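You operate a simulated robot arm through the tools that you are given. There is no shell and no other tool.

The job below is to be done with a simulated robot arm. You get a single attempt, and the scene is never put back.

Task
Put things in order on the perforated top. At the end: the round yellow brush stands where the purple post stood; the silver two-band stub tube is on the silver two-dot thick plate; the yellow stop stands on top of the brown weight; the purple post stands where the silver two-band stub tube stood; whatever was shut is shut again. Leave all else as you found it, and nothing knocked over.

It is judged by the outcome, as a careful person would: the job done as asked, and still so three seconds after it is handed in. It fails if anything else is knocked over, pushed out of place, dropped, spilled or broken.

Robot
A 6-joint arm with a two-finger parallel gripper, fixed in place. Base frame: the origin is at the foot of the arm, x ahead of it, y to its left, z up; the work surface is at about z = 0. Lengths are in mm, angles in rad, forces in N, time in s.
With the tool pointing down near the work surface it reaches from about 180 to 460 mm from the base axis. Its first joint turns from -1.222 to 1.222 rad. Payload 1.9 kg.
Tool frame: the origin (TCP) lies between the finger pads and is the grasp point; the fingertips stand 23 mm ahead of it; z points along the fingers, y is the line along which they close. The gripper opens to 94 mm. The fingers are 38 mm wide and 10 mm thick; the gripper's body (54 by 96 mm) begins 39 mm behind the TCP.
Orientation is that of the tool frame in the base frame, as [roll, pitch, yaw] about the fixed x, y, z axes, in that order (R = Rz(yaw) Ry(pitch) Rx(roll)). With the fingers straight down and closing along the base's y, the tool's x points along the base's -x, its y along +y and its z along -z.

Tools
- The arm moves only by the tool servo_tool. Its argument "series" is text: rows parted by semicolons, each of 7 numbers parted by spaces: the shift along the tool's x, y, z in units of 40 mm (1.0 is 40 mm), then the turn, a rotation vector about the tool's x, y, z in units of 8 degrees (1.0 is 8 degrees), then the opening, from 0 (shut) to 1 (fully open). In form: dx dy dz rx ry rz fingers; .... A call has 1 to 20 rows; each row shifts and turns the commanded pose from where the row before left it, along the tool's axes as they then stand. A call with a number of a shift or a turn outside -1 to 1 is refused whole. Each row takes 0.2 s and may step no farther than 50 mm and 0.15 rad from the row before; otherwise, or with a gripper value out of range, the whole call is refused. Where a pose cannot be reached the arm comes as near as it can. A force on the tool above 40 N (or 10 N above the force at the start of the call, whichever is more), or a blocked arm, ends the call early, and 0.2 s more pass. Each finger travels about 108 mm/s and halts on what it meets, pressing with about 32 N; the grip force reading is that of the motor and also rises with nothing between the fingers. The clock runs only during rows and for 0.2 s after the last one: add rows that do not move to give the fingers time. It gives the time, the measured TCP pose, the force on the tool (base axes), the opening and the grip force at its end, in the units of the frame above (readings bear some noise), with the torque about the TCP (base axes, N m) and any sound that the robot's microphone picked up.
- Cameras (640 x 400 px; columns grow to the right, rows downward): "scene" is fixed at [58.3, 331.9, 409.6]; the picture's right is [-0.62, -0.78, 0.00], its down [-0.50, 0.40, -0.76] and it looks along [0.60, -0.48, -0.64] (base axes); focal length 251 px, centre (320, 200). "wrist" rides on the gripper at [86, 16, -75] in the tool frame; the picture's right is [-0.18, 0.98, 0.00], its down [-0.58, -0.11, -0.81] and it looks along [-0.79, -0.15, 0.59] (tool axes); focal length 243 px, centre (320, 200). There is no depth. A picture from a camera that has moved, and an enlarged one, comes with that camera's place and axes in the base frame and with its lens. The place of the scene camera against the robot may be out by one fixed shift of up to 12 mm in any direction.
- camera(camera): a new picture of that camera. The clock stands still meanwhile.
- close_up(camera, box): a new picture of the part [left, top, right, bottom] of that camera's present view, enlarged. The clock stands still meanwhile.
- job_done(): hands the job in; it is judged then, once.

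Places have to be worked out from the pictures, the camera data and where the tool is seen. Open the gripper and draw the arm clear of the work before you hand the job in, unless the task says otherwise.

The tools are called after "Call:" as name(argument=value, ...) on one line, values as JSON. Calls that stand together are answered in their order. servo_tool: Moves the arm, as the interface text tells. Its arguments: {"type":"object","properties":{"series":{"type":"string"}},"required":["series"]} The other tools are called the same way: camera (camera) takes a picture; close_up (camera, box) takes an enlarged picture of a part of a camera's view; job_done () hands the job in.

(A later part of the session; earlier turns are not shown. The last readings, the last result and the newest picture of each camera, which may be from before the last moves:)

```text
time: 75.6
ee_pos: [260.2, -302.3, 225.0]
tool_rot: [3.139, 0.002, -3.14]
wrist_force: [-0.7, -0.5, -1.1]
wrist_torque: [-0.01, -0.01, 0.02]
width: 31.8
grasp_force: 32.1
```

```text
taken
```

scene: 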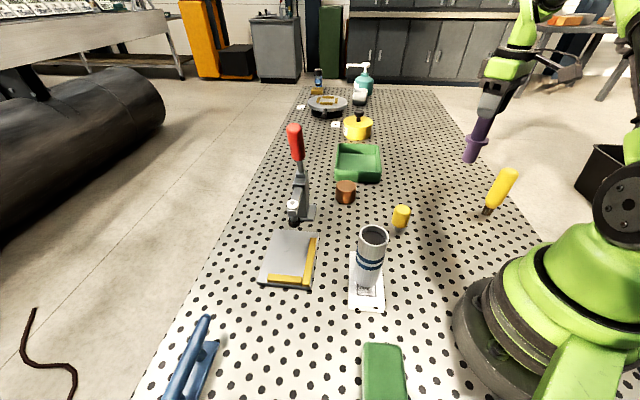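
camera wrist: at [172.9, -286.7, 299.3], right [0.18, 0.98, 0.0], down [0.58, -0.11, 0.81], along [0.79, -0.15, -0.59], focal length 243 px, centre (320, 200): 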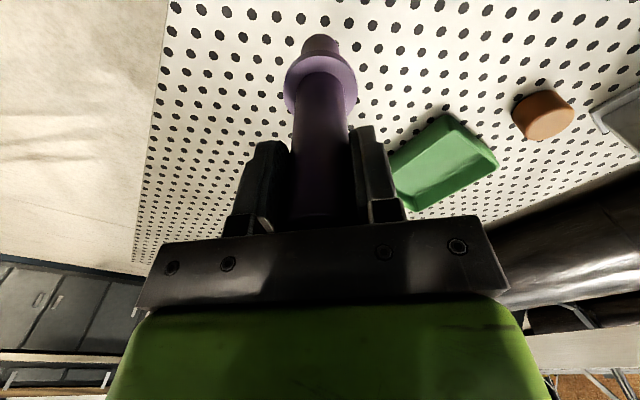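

I'm over the target at (260,-302). I'll descend to about 8 mm above the table, then creep.

Call:
servo_tool(series="0 0 0.3 0 0 0 0; 0 0 0.5 0 0 0 0; 0 0 0.5 0 0 0 0; 0 0 0.4 0 0 0 0; 0 0 0.3 0 0 0 0; 0 0 0 0 0 0 0")

Call:
camera(camera="wrist")

Call:
close_up(camera="scene", box=[400, 100, 560, 230])

```text
time: 77.0
ee_pos: [260.7, -303.8, 142.5]
tool_rot: [3.139, 0.002, -3.14]
wrist_force: [0.4, 0.3, -2.2]
wrist_torque: [0.0, 0.02, -0.01]
width: 31.2
grasp_force: 31.7
```

```text
taken
camera wrist: at [173.8, -286.9, 218.4], right [0.18, 0.98, 0.0], down [0.58, -0.11, 0.81], along [0.79, -0.15, -0.59], focal length 243 px, centre (320, 200)
```

wrist: 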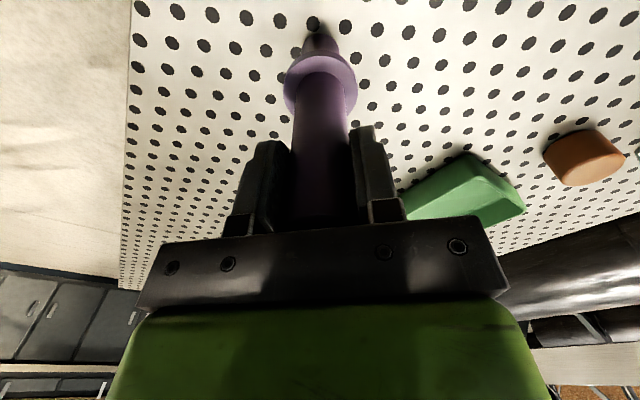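

```text
3.08 times, centred on (480, 165) of scene
camera zoom: at [58.3, 331.9, 409.6], right [-0.62, -0.78, 0.0], down [-0.5, 0.4, -0.76], along [0.6, -0.48, -0.64], focal length 771 px, centre (-172, 308)
```

zoom: 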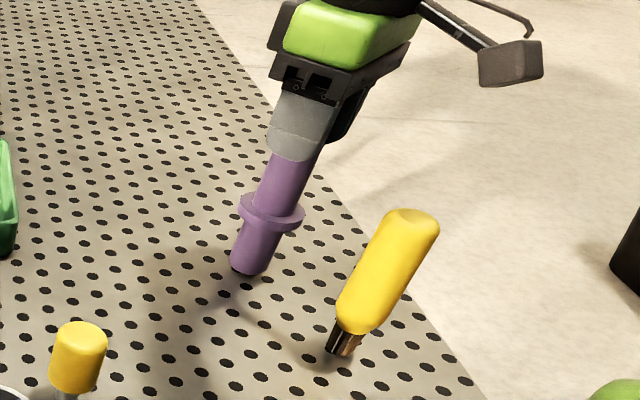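

The foot hovers right where the tube stood. Creeping down to contact.

Call:
servo_tool(series="0 0 0.05 0 0 0 0; 0 0 0 0 0 0 0")

Call:
servo_tool(series="0 0 0.04 0 0 0 0; 0 0 0 0 0 0 0")

Call:
servo_tool(series="0 0 0.03 0 0 0 0; 0 0 0 0 0 0 0")

```text
time: 77.6
ee_pos: [261.1, -303.7, 141.9]
tool_rot: [3.139, 0.003, 3.141]
wrist_force: [0.5, 0.2, -1.5]
wrist_torque: [0.03, -0.01, 0.02]
width: 31.5
grasp_force: 31.9
```

```text
time: 78.2
ee_pos: [261.7, -302.9, 141.4]
tool_rot: [3.14, 0.001, 3.141]
wrist_force: [-0.6, 0.3, -2.5]
wrist_torque: [-0.01, 0.01, 0.02]
width: 31.8
grasp_force: 32.4
```

```text
time: 78.8
ee_pos: [261.0, -303.4, 139.2]
tool_rot: [3.139, 0.003, 3.14]
wrist_force: [1.0, 1.2, 1.0]
wrist_torque: [0.12, 0.01, 0.01]
width: 31.7
grasp_force: 32.1
```

The force has risen from −2.5 to +1 N, so contact is starting. One more small step.

Call:
servo_tool(series="0 0 0.02 0 0 0 0; 0 0 0 0 0 0 0")

Call:
close_up(camera="scene", box=[420, 130, 520, 210])

```text
time: 79.4
ee_pos: [262.1, -303.4, 139.5]
tool_rot: [-3.141, 0.003, -3.14]
wrist_force: [-1.7, -1.2, 10.5]
wrist_torque: [-0.11, 0.33, -0.05]
width: 31.2
grasp_force: 31.8
```

```text
5.00 times, centred on (470, 170) of scene
camera zoom: at [58.3, 332.0, 409.6], right [-0.62, -0.78, 0.0], down [-0.5, 0.4, -0.76], along [0.6, -0.48, -0.64], focal length 1254 px, centre (-430, 350)
```

zoom: 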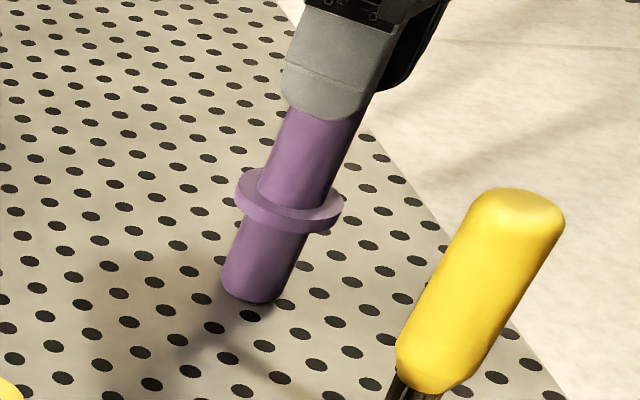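

Contact at 10.5 N. I'll ease off slightly and open slowly so the post settles upright.

Call:
servo_tool(series="0 0 -0.01 0 0 0 0; 0 0 0 0 0 0 0; 0 0 0 0 0 0 0.34; 0 0 0 0 0 0 0.36; 0 0 0 0 0 0 0.4; 0 0 0 0 0 0 0.5; 0 0 0 0 0 0 0.7; 0 0 0 0 0 0 0.9; 0 0 0 0 0 0 1; 0 0 0 0 0 0 1")

Call:
close_up(camera="scene", box=[420, 110, 540, 220])

Call:
camera(camera="wrist")

```text
time: 81.6
ee_pos: [260.4, -303.0, 139.8]
tool_rot: [3.139, 0.002, -3.141]
wrist_force: [-0.3, -0.1, -0.1]
wrist_torque: [0.0, -0.04, 0.0]
width: 94.0
grasp_force: 0.0
```

```text
3.64 times, centred on (480, 165) of scene
camera zoom: at [58.3, 331.9, 409.6], right [-0.62, -0.78, 0.0], down [-0.5, 0.4, -0.76], along [0.6, -0.48, -0.64], focal length 912 px, centre (-262, 327)
```

zoom: 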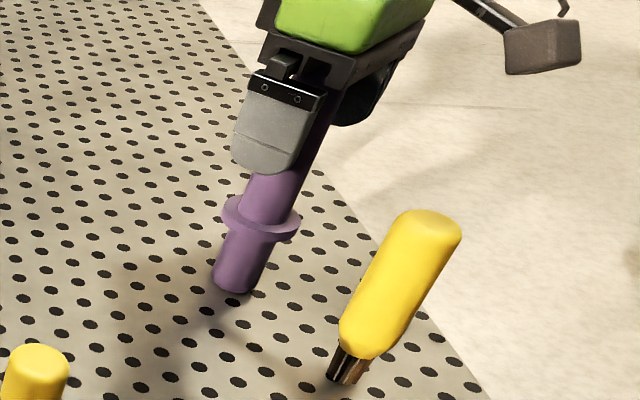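

```text
taken
camera wrist: at [173.1, -286.7, 214.4], right [0.18, 0.98, 0.0], down [0.58, -0.11, 0.81], along [0.79, -0.15, -0.59], focal length 243 px, centre (320, 200)
```

wrist: 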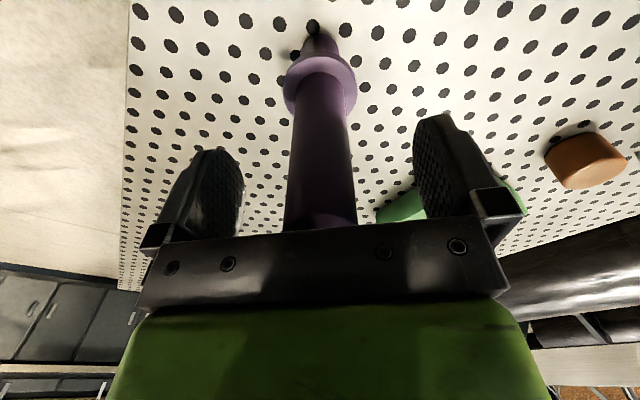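

The post stands where the tube stood. I'll rise clear of it and move above the brush near (161,-257).

Call:
servo_tool(series="0 0 -0.3 0 0 0 1; 0 0 -0.7 0 0 0 1; 0 0 -0.9 0 0 0 1; 0 0 -0.4 0 0 0 1; 0.5 0.2 0 0 0 0 1; 0.8 0.35 0 0 0 0 1; 0.8 0.35 0 0 0 0 1; 0.4 0.2 0 0 0 0 1; 0 0 0 0 0 0 1")

Call:
camera(camera="wrist")

Call:
camera(camera="scene")

```text
time: 83.6
ee_pos: [159.6, -259.8, 229.7]
tool_rot: [3.141, 0.003, -3.142]
wrist_force: [-0.5, 0.5, 0.9]
wrist_torque: [0.01, 0.02, -0.02]
width: 94.1
grasp_force: 0.2
```

```text
taken
camera wrist: at [72.2, -242.9, 305.6], right [0.18, 0.98, 0.0], down [0.58, -0.11, 0.81], along [0.79, -0.15, -0.59], focal length 243 px, centre (320, 200)
```

wrist: 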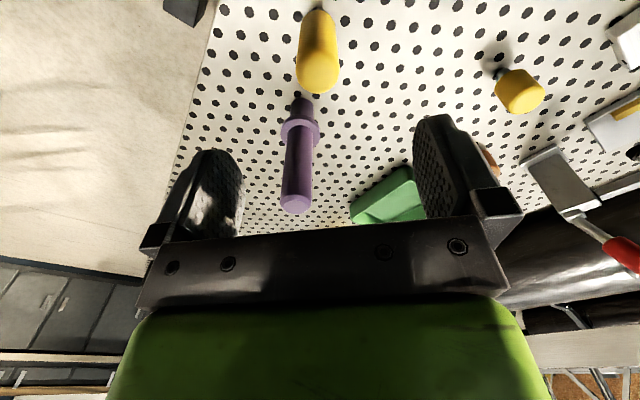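

```text
taken
```

scene: 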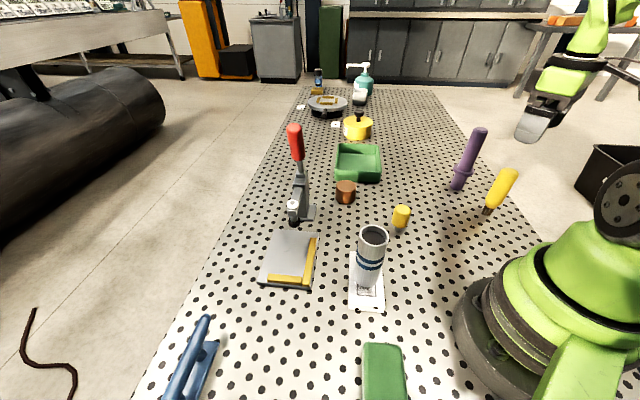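

The brush is nearly straight below the tool. I'll descend to z≈170 and refine.

Call:
servo_tool(series="0 0 0.5 0 0 0 1; 0 0 0.7 0 0 0 1; 0 0 0.3 0 0 0 1; 0 0 0 0 0 0 1")

Call:
camera(camera="wrist")

Call:
close_up(camera="wrist", box=[250, 0, 390, 140])

```text
time: 84.6
ee_pos: [160.5, -261.0, 169.9]
tool_rot: [3.14, 0.003, -3.141]
wrist_force: [0.0, -0.7, -0.3]
wrist_torque: [-0.01, -0.04, 0.0]
width: 94.0
grasp_force: 0.0
```

```text
taken
camera wrist: at [73.3, -244.1, 244.6], right [0.18, 0.98, 0.0], down [0.58, -0.11, 0.81], along [0.79, -0.15, -0.59], focal length 243 px, centre (320, 200)
```

wrist: 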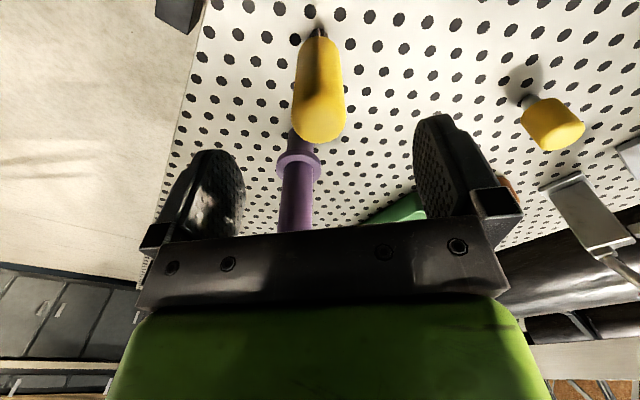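

```text
2.86 times, centred on (320, 70) of wrist
camera zoom: at [73.3, -244.1, 244.6], right [0.18, 0.98, 0.0], down [0.58, -0.11, 0.81], along [0.79, -0.15, -0.59], focal length 693 px, centre (320, 571)
```

zoom: 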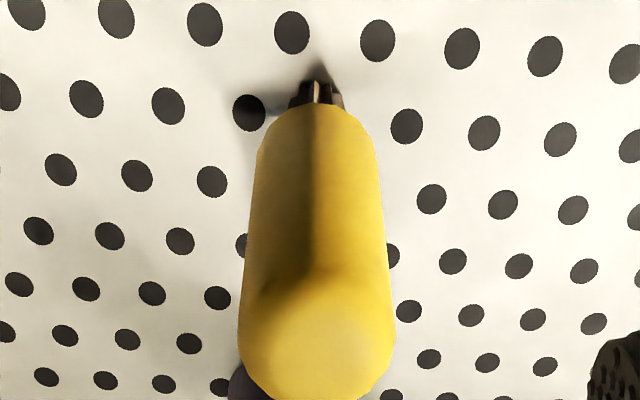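

The brush's foot centre is (160.6,-261.4), right under the tool, and its handle is about 34 mm wide. I'll descend to z≈92 around the handle.

Call:
servo_tool(series="0 0 0.5 0 0 0 1; 0 0 0.6 0 0 0 1; 0 0 0.5 0 0 0 1; 0 0 0.35 0 0 0 1; 0 0 0 0 0 0 1")

Call:
camera(camera="wrist")

Call:
close_up(camera="scene", box=[420, 80, 600, 240])

```text
time: 85.8
ee_pos: [161.8, -259.8, 93.2]
tool_rot: [3.14, 0.001, -3.141]
wrist_force: [-0.5, -0.7, 0.1]
wrist_torque: [0.0, 0.0, 0.02]
width: 94.1
grasp_force: 0.1
```

```text
taken
camera wrist: at [74.2, -243.7, 168.0], right [0.18, 0.98, 0.0], down [0.58, -0.11, 0.81], along [0.79, -0.15, -0.59], focal length 243 px, centre (320, 200)
```

wrist: 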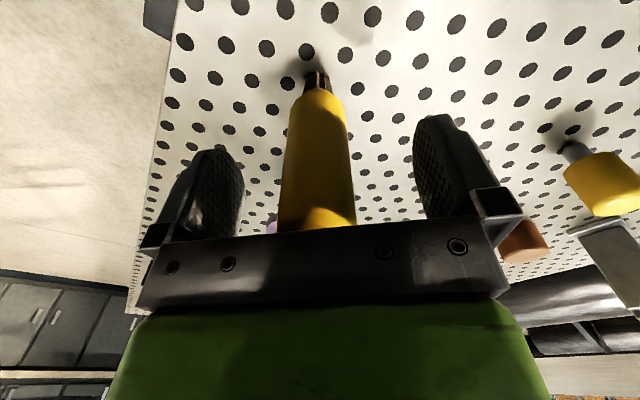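

```text
2.50 times, centred on (510, 160) of scene
camera zoom: at [58.3, 331.9, 409.6], right [-0.62, -0.78, 0.0], down [-0.5, 0.4, -0.76], along [0.6, -0.48, -0.64], focal length 627 px, centre (-155, 300)
```

zoom: 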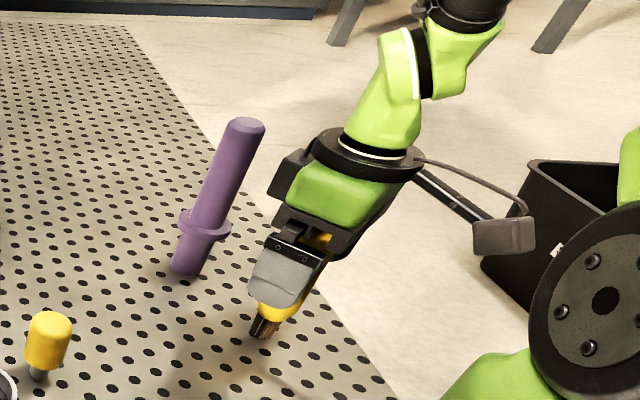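

The brush is centred between the pads. Closing gently, then a short test lift.

Call:
servo_tool(series="0 0 0 0 0 0 0.7; 0 0 0 0 0 0 0.5; 0 0 0 0 0 0 0.3; 0 0 0 0 0 0 0.1; 0 0 0 0 0 0 0; 0 0 0 0 0 0 0")

Call:
servo_tool(series="0 0 -0.1 0 0 0 0; 0 0 -0.2 0 0 0 0; 0 0 -0.2 0 0 0 0; 0 0 0 0 0 0 0; 0 0 0 0 0 0 0")

Call:
camera(camera="wrist")

Call:
close_up(camera="scene", box=[420, 80, 600, 240])

```text
time: 87.2
ee_pos: [162.0, -260.5, 93.6]
tool_rot: [3.138, 0.003, -3.141]
wrist_force: [0.1, -0.2, -0.6]
wrist_torque: [-0.02, -0.02, -0.01]
width: 32.5
grasp_force: 31.8
```

```text
time: 88.4
ee_pos: [161.8, -258.6, 113.6]
tool_rot: [3.14, 0.002, 3.141]
wrist_force: [-0.5, -0.2, -1.3]
wrist_torque: [0.01, 0.0, -0.01]
width: 32.4
grasp_force: 32.2
```

```text
taken
camera wrist: at [73.7, -242.6, 187.8], right [0.18, 0.98, 0.0], down [0.58, -0.11, 0.81], along [0.79, -0.15, -0.59], focal length 243 px, centre (320, 200)
```

wrist: 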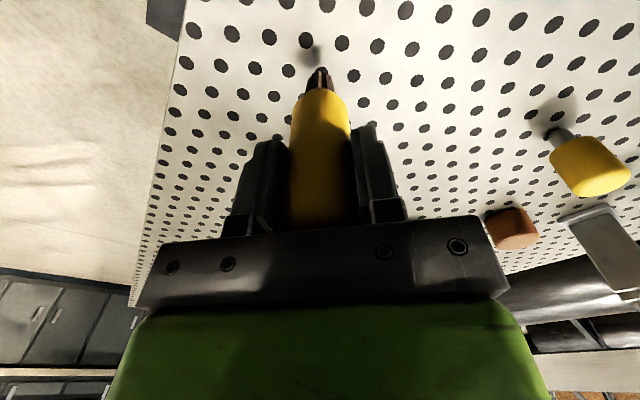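

```text
2.50 times, centred on (510, 160) of scene
camera zoom: at [58.3, 331.9, 409.6], right [-0.62, -0.78, 0.0], down [-0.5, 0.4, -0.76], along [0.6, -0.48, -0.64], focal length 627 px, centre (-155, 300)
```

zoom: 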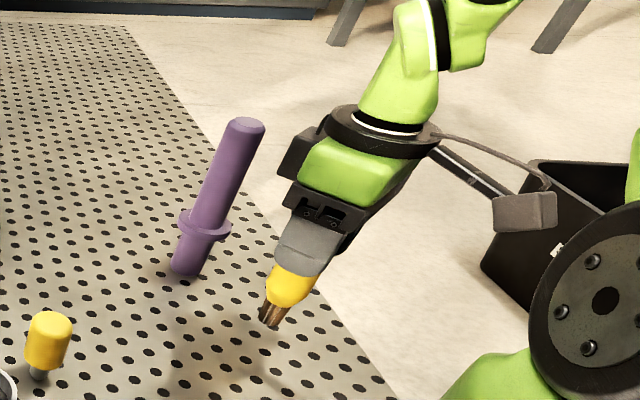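

The brush is held upright. I'll lift it to z≈225 and carry it along an arc that passes outside the standing tube.

Call:
servo_tool(series="0 0 -0.3 0 0 0 0; 0 0 -0.6 0 0 0 0; 0 0 -0.7 0 0 0 0; 0 0 -0.7 0 0 0 0; 0 0 -0.5 0 0 0 0; -0.2 0.35 0 0 0 0 0; -0.43 0.7 0 0 0 0 0; -0.43 0.7 0 0 0 0 0; -0.43 0.7 0 0 0 0 0; -0.43 0.7 0 0 0 0 0; -0.4 0.75 0 0 0 0 0; -0.4 0.75 0 0 0 0 0; -0.4 0.75 0 0 0 0 0; -0.4 0.75 0 0 0 0 0; -0.2 0.5 0 0 0 0 0; 0 0.3 0 0 0 0 0; 0 0 0 0 0 0 0")

Call:
camera(camera="wrist")

Call:
camera(camera="scene")

```text
time: 92.0
ee_pos: [309.0, 19.2, 225.0]
tool_rot: [3.138, 0.002, -3.141]
wrist_force: [0.8, -0.4, -0.2]
wrist_torque: [0.01, 0.03, -0.02]
width: 32.6
grasp_force: 32.2
```

```text
taken
camera wrist: at [220.7, 36.0, 299.7], right [0.18, 0.98, 0.0], down [0.58, -0.11, 0.81], along [0.79, -0.15, -0.59], focal length 243 px, centre (320, 200)
```

wrist: 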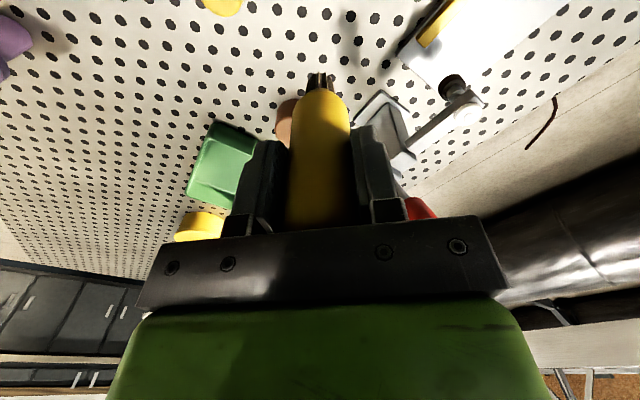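

```text
taken
```

scene: 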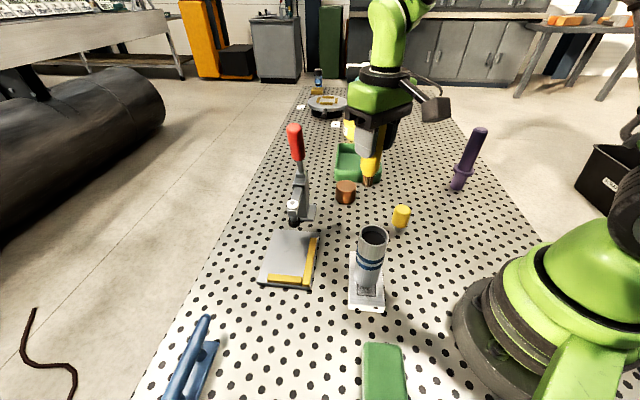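

Steady so far. I'll continue around to above the post's old place at (260.5,289.5).

Call:
servo_tool(series="0 0.35 0 0 0 0 0; 0 0.7 0 0 0 0 0; 0 0.75 0 0 0 0 0; 0 0.75 0 0 0 0 0; 0.05 0.75 0 0 0 0 0; 0.2 0.7 0 0 0 0 0; 0.25 0.7 0 0 0 0 0; 0.25 0.7 0 0 0 0 0; 0.25 0.7 0 0 0 0 0; 0.2 0.5 0 0 0 0 0; 0.02 0.17 0 0 0 0 0; 0 0 0 0 0 0 0")

Call:
camera(camera="wrist")

Call:
camera(camera="scene")

```text
time: 94.6
ee_pos: [258.9, 289.9, 225.5]
tool_rot: [-3.141, 0.0, 3.14]
wrist_force: [0.2, -0.7, -1.2]
wrist_torque: [0.01, -0.01, -0.02]
width: 32.4
grasp_force: 31.9
```

```text
taken
camera wrist: at [172.0, 307.3, 300.9], right [0.18, 0.98, 0.0], down [0.58, -0.11, 0.81], along [0.79, -0.15, -0.59], focal length 243 px, centre (320, 200)
```

wrist: 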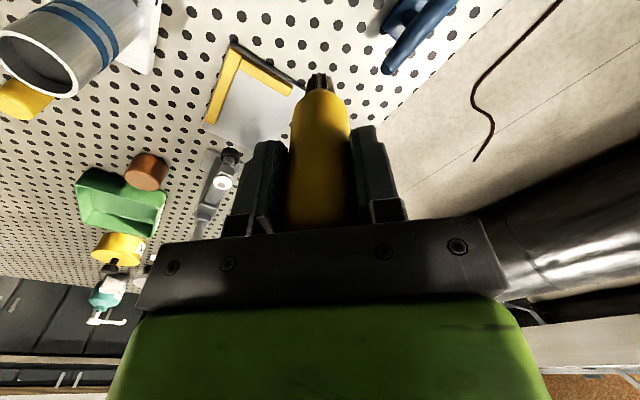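

```text
taken
```

scene: 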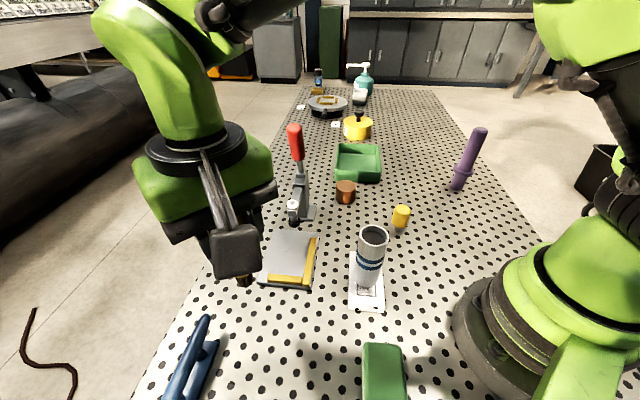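

I'm above the target. Lowering the brush to about 7 mm above the table.

Call:
servo_tool(series="-0.03 0 0.3 0 0 0 0; 0 0 0.6 0 0 0 0; 0 0 0.7 0 0 0 0; 0 0 0.7 0 0 0 0; 0 0 0.5 0 0 0 0; 0 0 0.3 0 0 0 0; 0 0 0 0 0 0 0")

Call:
camera(camera="wrist")

Call:
close_up(camera="wrist", box=[250, 10, 390, 110])

```text
time: 96.2
ee_pos: [261.0, 289.9, 102.6]
tool_rot: [3.139, 0.003, 3.141]
wrist_force: [-0.4, -0.3, 0.2]
wrist_torque: [-0.03, 0.03, 0.0]
width: 32.4
grasp_force: 32.0
```

```text
taken
camera wrist: at [173.4, 306.6, 177.8], right [0.18, 0.98, 0.0], down [0.58, -0.11, 0.81], along [0.79, -0.15, -0.59], focal length 243 px, centre (320, 200)
```

wrist: 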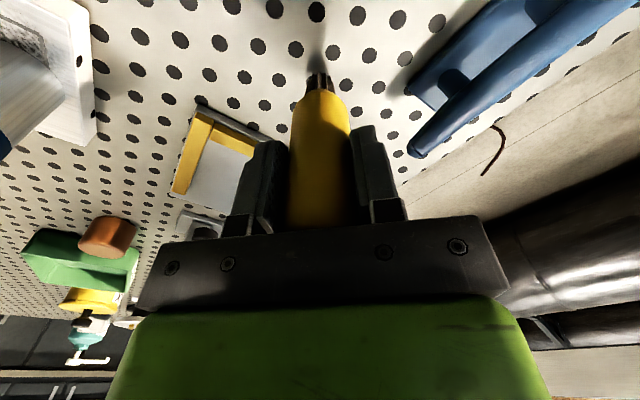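

```text
4.00 times, centred on (320, 60) of wrist
camera zoom: at [173.4, 306.6, 177.8], right [0.18, 0.98, 0.0], down [0.58, -0.11, 0.81], along [0.79, -0.15, -0.59], focal length 970 px, centre (320, 760)
```

zoom: 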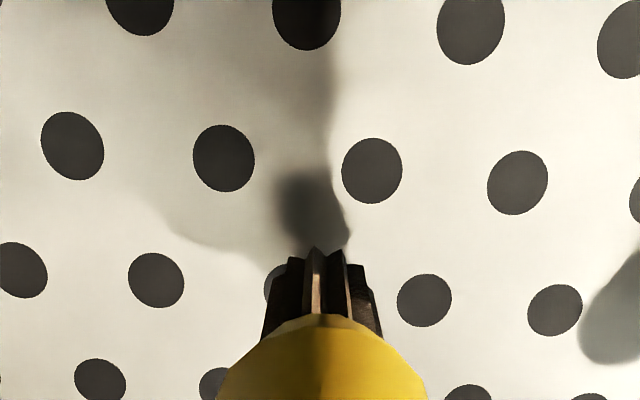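

The hole pattern matches the earlier view, and the brush foot is within 2 mm of the post's old centre. I'll trim that and creep down.

Call:
servo_tool(series="0.04 0 0.1 0 0 0 0; 0 0 0.05 0 0 0 0; 0 0 0 0 0 0 0")

Call:
servo_tool(series="0 0 0.04 0 0 0 0; 0 0 0 0 0 0 0")

Call:
servo_tool(series="0 0 0.03 0 0 0 0; 0 0 0 0 0 0 0")

```text
time: 97.0
ee_pos: [258.9, 290.1, 96.3]
tool_rot: [3.141, 0.001, 3.141]
wrist_force: [-0.6, 0.3, -0.5]
wrist_torque: [-0.04, 0.0, 0.03]
width: 32.2
grasp_force: 31.9
```

```text
time: 97.6
ee_pos: [259.2, 290.1, 94.3]
tool_rot: [3.141, 0.002, -3.138]
wrist_force: [-1.1, -0.4, 0.0]
wrist_torque: [-0.01, 0.0, -0.02]
width: 32.1
grasp_force: 32.1
```

```text
time: 98.2
ee_pos: [259.1, 291.4, 93.9]
tool_rot: [3.14, 0.003, 3.141]
wrist_force: [-0.2, 0.4, -0.4]
wrist_torque: [0.02, -0.03, 0.03]
width: 32.3
grasp_force: 32.3
```

No contact yet at z≈93.5. Continuing in 1 mm steps.

Call:
servo_tool(series="0 0 0.03 0 0 0 0; 0 0 0 0 0 0 0")

Call:
servo_tool(series="0 0 0.02 0 0 0 0; 0 0 0 0 0 0 0")

Call:
close_up(camera="wrist", box=[250, 10, 390, 110])

```text
time: 98.8
ee_pos: [259.4, 290.0, 93.5]
tool_rot: [3.14, 0.003, -3.141]
wrist_force: [-3.5, -1.4, 12.6]
wrist_torque: [-0.12, 0.38, 0.0]
width: 32.2
grasp_force: 32.1
```

```text
time: 99.4
ee_pos: [259.9, 290.1, 92.3]
tool_rot: [3.137, 0.005, -3.141]
wrist_force: [-2.5, -3.1, 23.2]
wrist_torque: [-0.35, 0.13, -0.02]
width: 32.4
grasp_force: 31.5
```

```text
4.00 times, centred on (320, 60) of wrist
camera zoom: at [172.3, 306.8, 167.5], right [0.18, 0.98, 0.0], down [0.58, -0.11, 0.81], along [0.8, -0.15, -0.59], focal length 970 px, centre (320, 760)
```

zoom: 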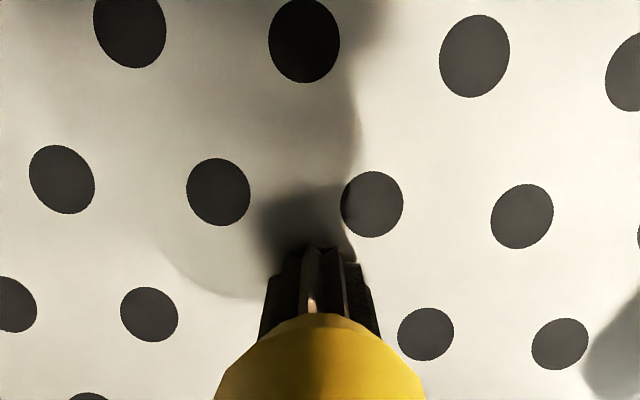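

Contact is firm at 23 N. I'll ease up until only a light load remains before opening.

Call:
servo_tool(series="0 0 -0.025 0 0 0 0; 0 0 0 0 0 0 0; 0 0 0 0 0 0 0")

```text
time: 100.2
ee_pos: [259.9, 289.6, 92.6]
tool_rot: [-3.141, 0.002, -3.139]
wrist_force: [1.4, 0.4, 4.3]
wrist_torque: [0.08, -0.2, 0.02]
width: 32.1
grasp_force: 31.6
```

A light load of 4 N remains. Opening slowly.

Call:
servo_tool(series="0 0 0 0 0 0 0.35; 0 0 0 0 0 0 0.37; 0 0 0 0 0 0 0.4; 0 0 0 0 0 0 0.5; 0 0 0 0 0 0 0.7; 0 0 0 0 0 0 0.9; 0 0 0 0 0 0 1; 0 0 0 0 0 0 1")

Call:
camera(camera="wrist")

Call:
camera(camera="scene")

```text
time: 102.0
ee_pos: [259.0, 289.5, 92.8]
tool_rot: [3.14, 0.001, 3.141]
wrist_force: [0.3, 0.1, 0.2]
wrist_torque: [0.0, 0.02, 0.01]
width: 93.8
grasp_force: 0.0
```

```text
taken
camera wrist: at [172.1, 306.4, 168.0], right [0.18, 0.98, 0.0], down [0.58, -0.11, 0.81], along [0.79, -0.15, -0.59], focal length 243 px, centre (320, 200)
```

wrist: 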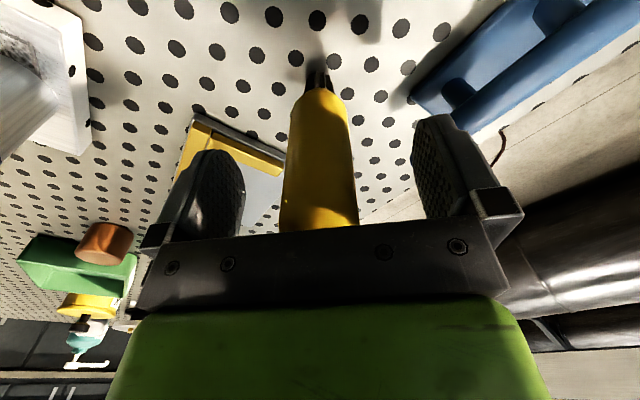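

```text
taken
```

scene: 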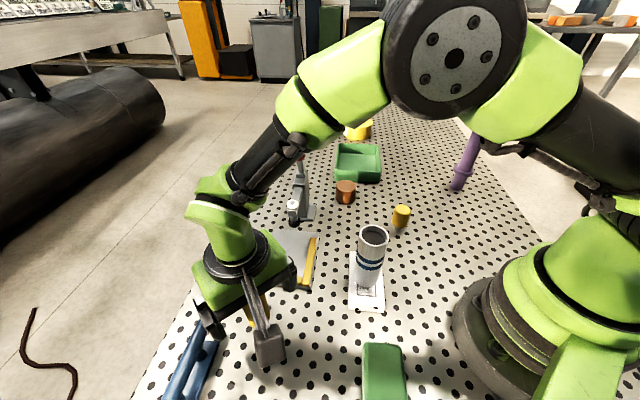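

The brush stands alone between the open fingers. Rising straight up.

Call:
servo_tool(series="0 0 -0.3 0 0 0 1; 0 0 -0.6 0 0 0 1; 0 0 -0.9 0 0 0 1; 0 0 -0.9 0 0 0 1; 0 0 -0.7 0 0 0 1; 0 0 0 0 0 0 1")

Call:
camera(camera="wrist")

Call:
camera(camera="scene")

```text
time: 103.4
ee_pos: [260.1, 288.6, 228.2]
tool_rot: [3.14, 0.001, 3.141]
wrist_force: [0.3, -0.4, 0.6]
wrist_torque: [-0.03, 0.0, 0.02]
width: 94.0
grasp_force: 0.0
```

```text
taken
camera wrist: at [172.2, 305.7, 302.9], right [0.18, 0.98, 0.0], down [0.58, -0.11, 0.81], along [0.79, -0.15, -0.59], focal length 243 px, centre (320, 200)
```

wrist: 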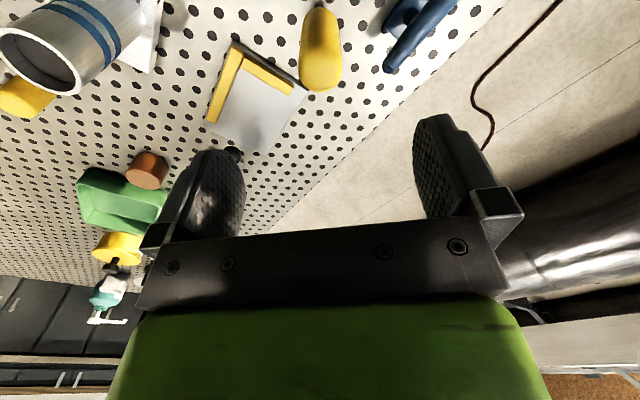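

```text
taken
```

scene: 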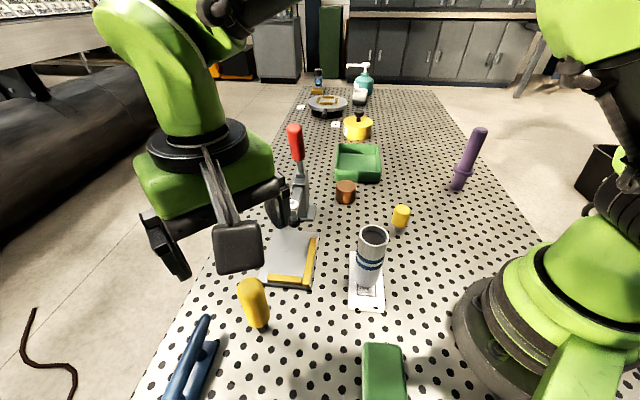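

The brush stands where the post stood. Next is the yellow stop near (261,-53), so I'll fly over at z≈228.

Call:
servo_tool(series="0 -0.5 0 0 0 0 1; 0 -0.9 0 0 0 0 1; 0 -0.95 0 0 0 0 1; 0 -0.95 0 0 0 0 1; 0 -0.95 0 0 0 0 1; 0 -0.95 0 0 0 0 1; 0 -0.95 0 0 0 0 1; 0 -0.95 0 0 0 0 1; 0 -0.9 0.3 0 0 0 1; 0 -0.5 0.5 0 0 0 1; 0 0 0.4 0 0 0 1; 0 0 0 0 0 0 1")

Call:
camera(camera="wrist")

Call:
close_up(camera="scene", box=[330, 140, 490, 250])

```text
time: 106.0
ee_pos: [259.2, -50.1, 181.1]
tool_rot: [3.139, 0.002, 3.141]
wrist_force: [0.1, -0.6, 0.5]
wrist_torque: [-0.01, 0.0, 0.0]
width: 94.1
grasp_force: 0.0
```

```text
taken
camera wrist: at [171.9, -34.0, 256.3], right [0.18, 0.98, 0.0], down [0.58, -0.11, 0.81], along [0.79, -0.15, -0.59], focal length 243 px, centre (320, 200)
```

wrist: 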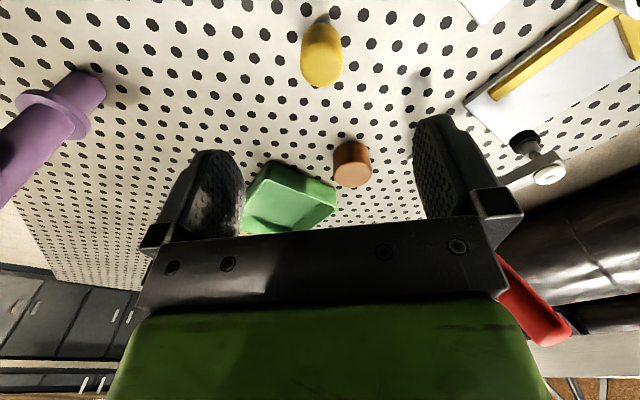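

```text
3.64 times, centred on (410, 195) of scene
camera zoom: at [58.3, 331.9, 409.6], right [-0.62, -0.78, 0.0], down [-0.5, 0.4, -0.76], along [0.6, -0.48, -0.64], focal length 912 px, centre (-7, 218)
```

zoom: 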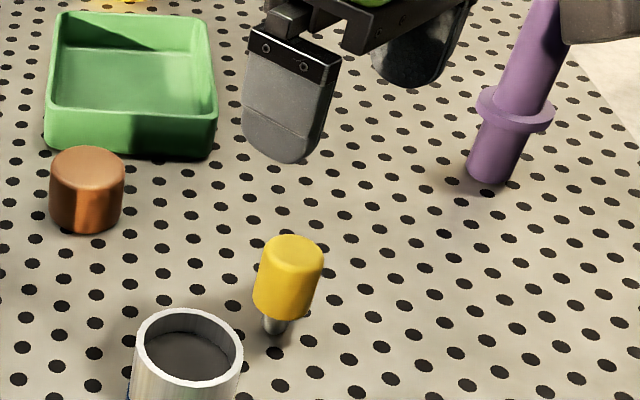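

The stop is a yellow cap on a thin grey stem. I'll enlarge the wrist view to locate it and the brown weight precisely.

Call:
close_up(camera="wrist", box=[260, 0, 400, 110])

Call:
close_up(camera="wrist", box=[300, 120, 400, 200])

```text
3.64 times, centred on (330, 55) of wrist
camera zoom: at [171.9, -34.0, 256.3], right [0.18, 0.98, 0.0], down [0.58, -0.11, 0.81], along [0.79, -0.15, -0.59], focal length 882 px, centre (284, 727)
```

zoom: 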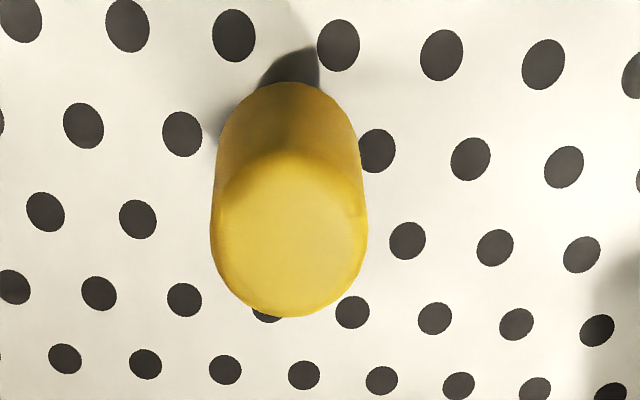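

```text
5.00 times, centred on (350, 160) of wrist
camera zoom: at [171.9, -34.0, 256.3], right [0.18, 0.98, 0.0], down [0.58, -0.11, 0.81], along [0.79, -0.15, -0.59], focal length 1213 px, centre (170, 400)
```

zoom: 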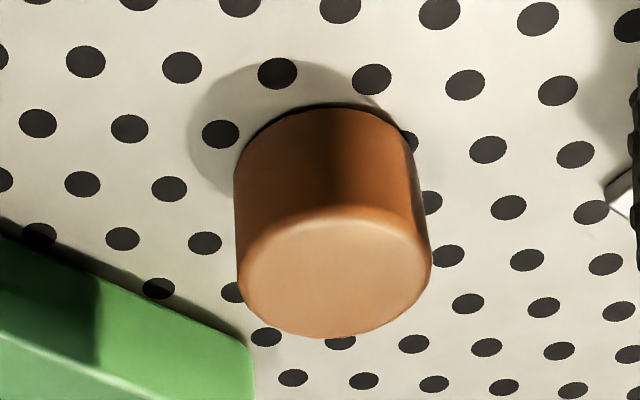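

The weight is about 50 mm wide, centred near (414,-36), top at z≈40. The stop is near (261,-50). I'll descend to z≈120 over the stop and refine.

Call:
servo_tool(series="-0.05 0.02 0.5 0 0 0 1; 0 0 0.7 0 0 0 1; 0 0 0.3 0 0 0 1; 0 0 0 0 0 0 1")

Call:
camera(camera="wrist")

Call:
close_up(camera="wrist", box=[250, 0, 390, 140])

```text
time: 107.0
ee_pos: [261.6, -51.2, 120.6]
tool_rot: [3.14, 0.003, -3.14]
wrist_force: [-0.1, 0.3, -0.4]
wrist_torque: [0.04, -0.03, 0.01]
width: 94.1
grasp_force: 0.0
```

```text
taken
camera wrist: at [173.6, -34.2, 195.8], right [0.18, 0.98, 0.0], down [0.58, -0.11, 0.81], along [0.79, -0.15, -0.59], focal length 243 px, centre (320, 200)
```

wrist: 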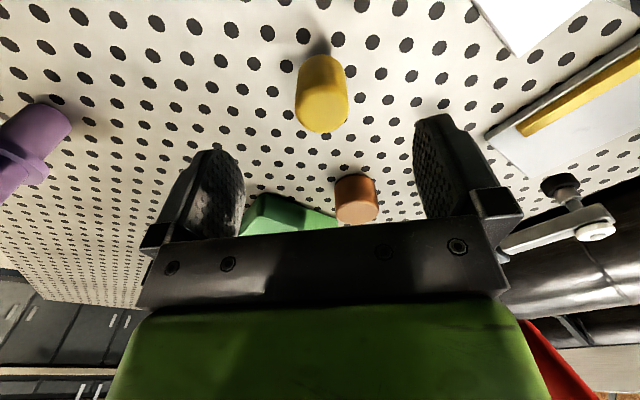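

```text
2.86 times, centred on (320, 70) of wrist
camera zoom: at [173.6, -34.2, 195.8], right [0.18, 0.98, 0.0], down [0.58, -0.11, 0.81], along [0.79, -0.15, -0.59], focal length 693 px, centre (320, 571)
```

zoom: 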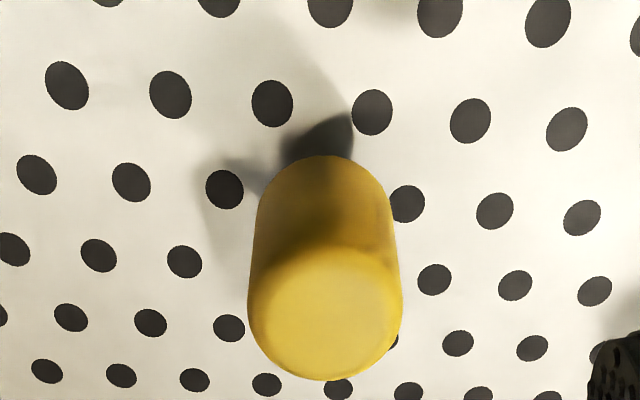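

Two views intersect at the stop's top centre (257.8,-49, z 65). I'll correct 3 mm and descend to z≈42 around the yellow cap.

Call:
servo_tool(series="0.075 0.04 0.4 0 0 0 1; 0 0 0.6 0 0 0 1; 0 0 0.6 0 0 0 1; 0 0 0.35 0 0 0 1; 0 0 0 0 0 0 1")

Call:
camera(camera="wrist")

Call:
close_up(camera="scene", box=[330, 150, 470, 250])

```text
time: 108.2
ee_pos: [258.8, -49.2, 42.2]
tool_rot: [3.14, 0.004, 3.141]
wrist_force: [0.5, 0.6, 0.0]
wrist_torque: [0.03, -0.04, -0.02]
width: 93.9
grasp_force: 0.1
```

```text
taken
camera wrist: at [172.0, -32.3, 117.4], right [0.18, 0.98, 0.0], down [0.58, -0.11, 0.81], along [0.79, -0.15, -0.59], focal length 243 px, centre (320, 200)
```

wrist: 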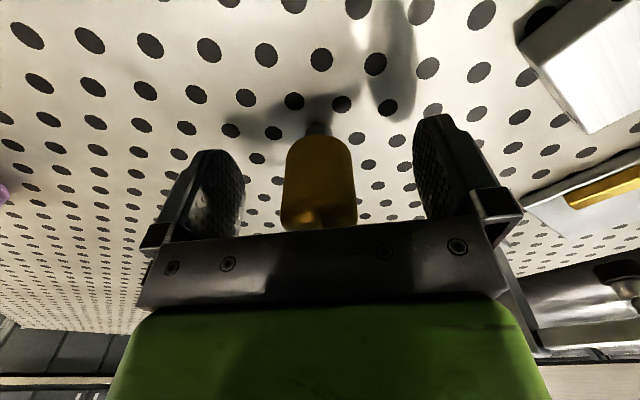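

```text
4.00 times, centred on (400, 200) of scene
camera zoom: at [58.3, 331.9, 409.6], right [-0.62, -0.78, 0.0], down [-0.5, 0.4, -0.76], along [0.6, -0.48, -0.64], focal length 1003 px, centre (0, 200)
```

zoom: 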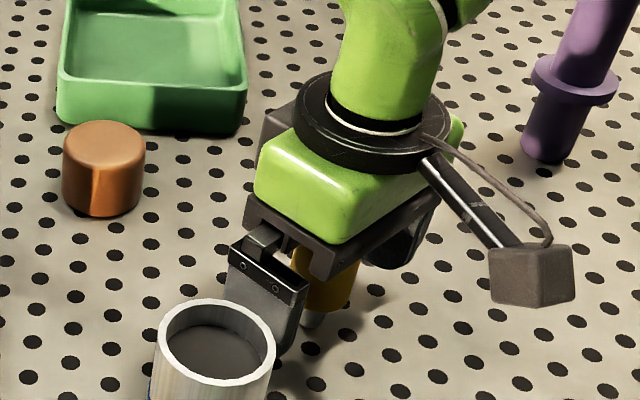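

The cap is centred between the pads, with no contact elsewhere. Closing, then a small test lift.

Call:
servo_tool(series="0 0 0 0 0 0 0.7; 0 0 0 0 0 0 0.5; 0 0 0 0 0 0 0.3; 0 0 0 0 0 0 0.1; 0 0 0 0 0 0 0; 0 0 0 0 0 0 0")

Call:
servo_tool(series="0 0 -0.1 0 0 0 0; 0 0 -0.2 0 0 0 0; 0 0 -0.2 0 0 0 0; 0 0 0 0 0 0 0; 0 0 0 0 0 0 0")

Call:
camera(camera="wrist")

Call:
close_up(camera="scene", box=[330, 150, 470, 250])

```text
time: 109.6
ee_pos: [260.3, -48.2, 42.8]
tool_rot: [3.14, 0.002, 3.141]
wrist_force: [0.5, 0.9, 4.9]
wrist_torque: [0.05, -0.02, 0.0]
width: 32.9
grasp_force: 32.2
```

```text
time: 110.8
ee_pos: [259.5, -48.7, 61.5]
tool_rot: [3.141, 0.002, -3.14]
wrist_force: [-0.1, 0.6, -1.3]
wrist_torque: [0.02, -0.01, 0.0]
width: 32.8
grasp_force: 32.3
```

```text
taken
camera wrist: at [172.2, -31.7, 137.0], right [0.18, 0.98, 0.0], down [0.58, -0.11, 0.81], along [0.79, -0.15, -0.59], focal length 243 px, centre (320, 200)
```

wrist: 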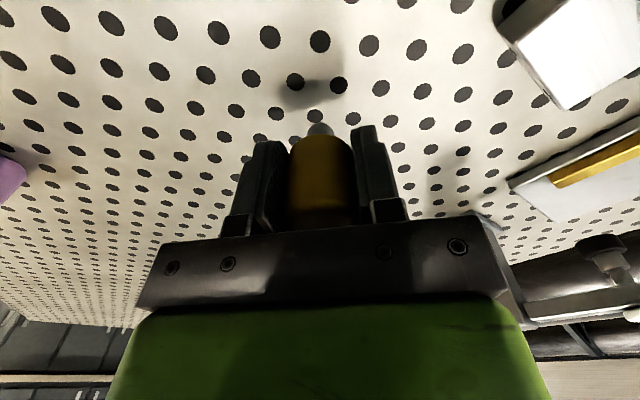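

```text
4.00 times, centred on (400, 200) of scene
camera zoom: at [58.3, 331.9, 409.6], right [-0.62, -0.78, 0.0], down [-0.5, 0.4, -0.76], along [0.6, -0.48, -0.64], focal length 1003 px, centre (0, 200)
```

zoom: 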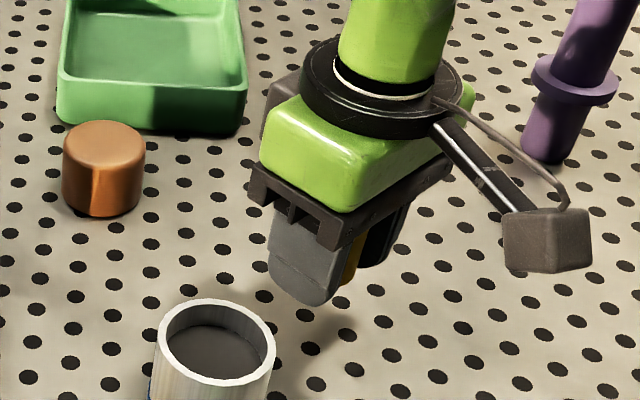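

The stop is held with its stem right under the tool. I'll raise it and carry it to above the brown weight.

Call:
servo_tool(series="0 0 -0.4 0 0 0 0; 0 0 -0.7 0 0 0 0; 0 0 -0.7 0 0 0 0; -0.3 0.02 -0.2 0 0 0 0; -0.6 0.05 0 0 0 0 0; -0.7 0.06 0 0 0 0 0; -0.7 0.06 0 0 0 0 0; -0.7 0.06 0 0 0 0 0; -0.5 0.04 0 0 0 0 0; -0.3 0.02 0 0 0 0 0; 0 0 0 0 0 0 0")

Call:
camera(camera="wrist")

Call:
camera(camera="scene")

```text
time: 113.2
ee_pos: [411.2, -34.5, 142.2]
tool_rot: [3.14, 0.002, -3.14]
wrist_force: [0.2, 0.6, 0.0]
wrist_torque: [0.01, -0.01, 0.01]
width: 32.9
grasp_force: 32.1
```

```text
taken
camera wrist: at [323.4, -18.6, 217.9], right [0.18, 0.98, 0.0], down [0.58, -0.11, 0.81], along [0.79, -0.15, -0.59], focal length 243 px, centre (320, 200)
```

wrist: 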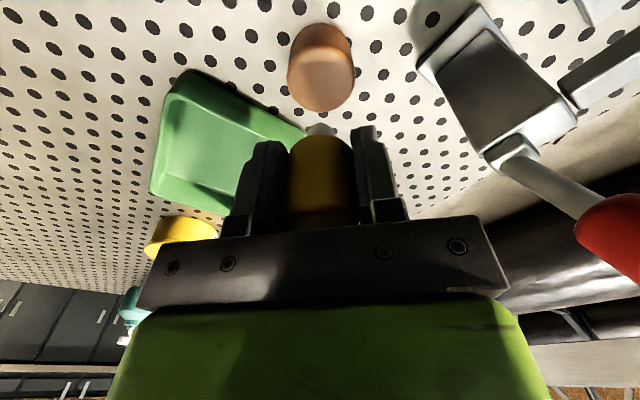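

```text
taken
```

scene: 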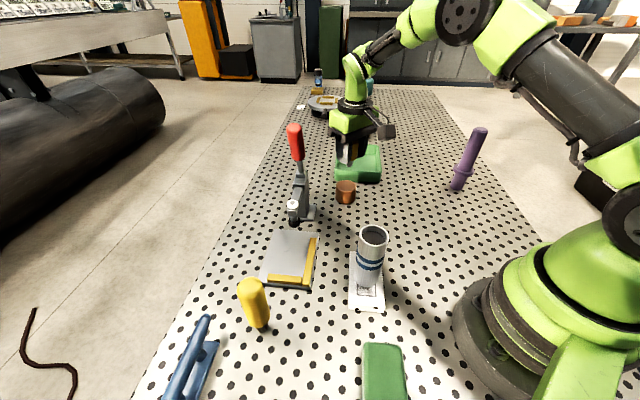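

I'm near the weight. I'll enlarge to fix its top centre relative to the tool.

Call:
close_up(camera="wrist", box=[260, 10, 380, 130])

```text
3.33 times, centred on (320, 70) of wrist
camera zoom: at [323.4, -18.6, 217.9], right [0.18, 0.98, 0.0], down [0.58, -0.11, 0.81], along [0.79, -0.15, -0.59], focal length 809 px, centre (320, 633)
```

zoom: 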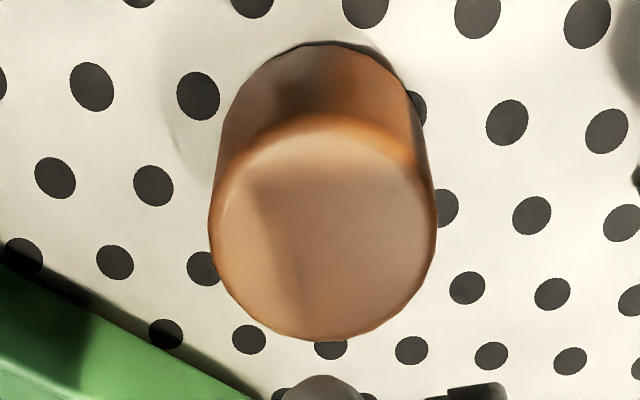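

The weight's top centre is (415,-35) and the stem sits about 2.5 mm ahead of the tool, so I need only 1.5 mm more in x. I'll lower to about 10 mm above the weight and look.

Call:
servo_tool(series="-0.04 -0.01 0.3 0 0 0 0; 0 0 0.4 0 0 0 0; 0 0 0.3 0 0 0 0; 0 0 0.15 0 0 0 0; 0 0 0 0 0 0 0")

Call:
camera(camera="wrist")

Call:
close_up(camera="scene", box=[310, 140, 410, 220])

```text
time: 114.4
ee_pos: [413.1, -36.3, 95.5]
tool_rot: [3.138, 0.002, -3.14]
wrist_force: [-0.4, 0.9, -1.4]
wrist_torque: [0.0, 0.0, -0.02]
width: 32.8
grasp_force: 31.9
```

```text
taken
camera wrist: at [324.8, -19.1, 170.7], right [0.18, 0.98, 0.0], down [0.58, -0.11, 0.81], along [0.79, -0.15, -0.59], focal length 243 px, centre (320, 200)
```

wrist: 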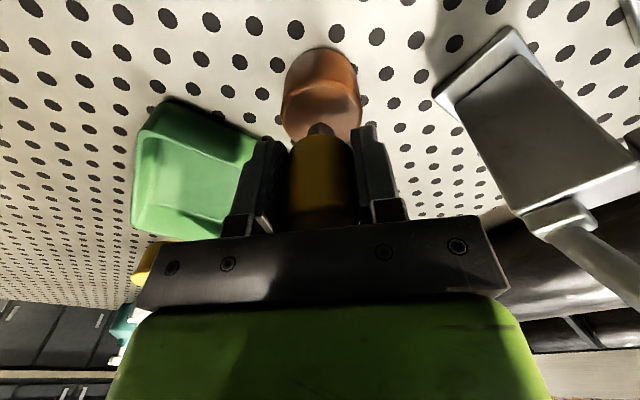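

```text
5.00 times, centred on (360, 180) of scene
camera zoom: at [58.3, 331.9, 409.6], right [-0.62, -0.78, 0.0], down [-0.5, 0.4, -0.76], along [0.6, -0.48, -0.64], focal length 1254 px, centre (120, 300)
```

zoom: 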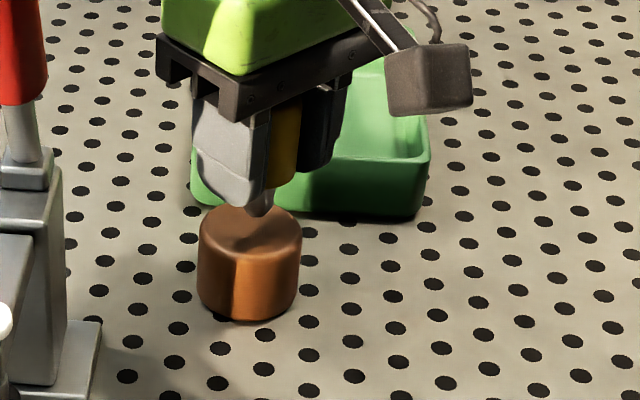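

The stem hangs over the middle of the weight with about 10 mm to go. Creeping down.

Call:
servo_tool(series="0 0.02 0.1 0 0 0 0; 0 0 0.05 0 0 0 0; 0 0 0 0 0 0 0")

Call:
servo_tool(series="0 0 0.04 0 0 0 0; 0 0 0 0 0 0 0")

Call:
servo_tool(series="0 0 0.03 0 0 0 0; 0 0 0 0 0 0 0")

```text
time: 115.2
ee_pos: [412.9, -34.9, 90.6]
tool_rot: [3.138, 0.002, -3.141]
wrist_force: [-1.0, 0.2, -0.7]
wrist_torque: [-0.03, 0.0, -0.01]
width: 32.9
grasp_force: 32.5
```

```text
time: 115.8
ee_pos: [412.5, -34.6, 89.4]
tool_rot: [3.139, 0.002, -3.142]
wrist_force: [0.1, -0.2, -0.4]
wrist_torque: [0.02, 0.0, -0.01]
width: 32.8
grasp_force: 31.6
```

```text
time: 116.4
ee_pos: [412.0, -35.3, 87.9]
tool_rot: [3.141, 0.002, 3.141]
wrist_force: [0.2, -0.4, -1.0]
wrist_torque: [0.01, -0.01, -0.01]
width: 32.9
grasp_force: 31.6
```

No contact yet. Continuing in 1 mm steps.

Call:
servo_tool(series="0 0 0.03 0 0 0 0; 0 0 0 0 0 0 0")

Call:
servo_tool(series="0 0 0.03 0 0 0 0; 0 0 0 0 0 0 0")

Call:
close_up(camera="scene", box=[310, 140, 410, 220])

```text
time: 117.0
ee_pos: [411.2, -34.5, 86.4]
tool_rot: [3.14, 0.002, -3.141]
wrist_force: [-0.3, 0.4, -1.0]
wrist_torque: [-0.01, 0.03, -0.01]
width: 32.8
grasp_force: 31.7
```

```text
time: 117.6
ee_pos: [412.9, -34.9, 85.1]
tool_rot: [3.138, 0.003, -3.141]
wrist_force: [-2.4, -0.2, 8.0]
wrist_torque: [-0.01, 0.08, 0.01]
width: 32.8
grasp_force: 32.0
```

```text
5.00 times, centred on (360, 180) of scene
camera zoom: at [58.3, 331.9, 409.6], right [-0.62, -0.78, 0.0], down [-0.5, 0.4, -0.76], along [0.6, -0.48, -0.64], focal length 1254 px, centre (120, 300)
```

zoom: 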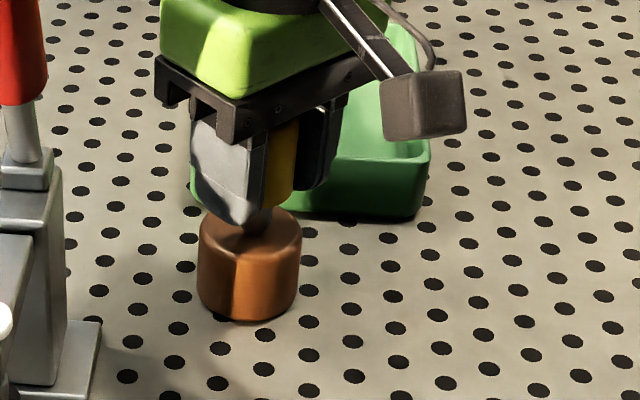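

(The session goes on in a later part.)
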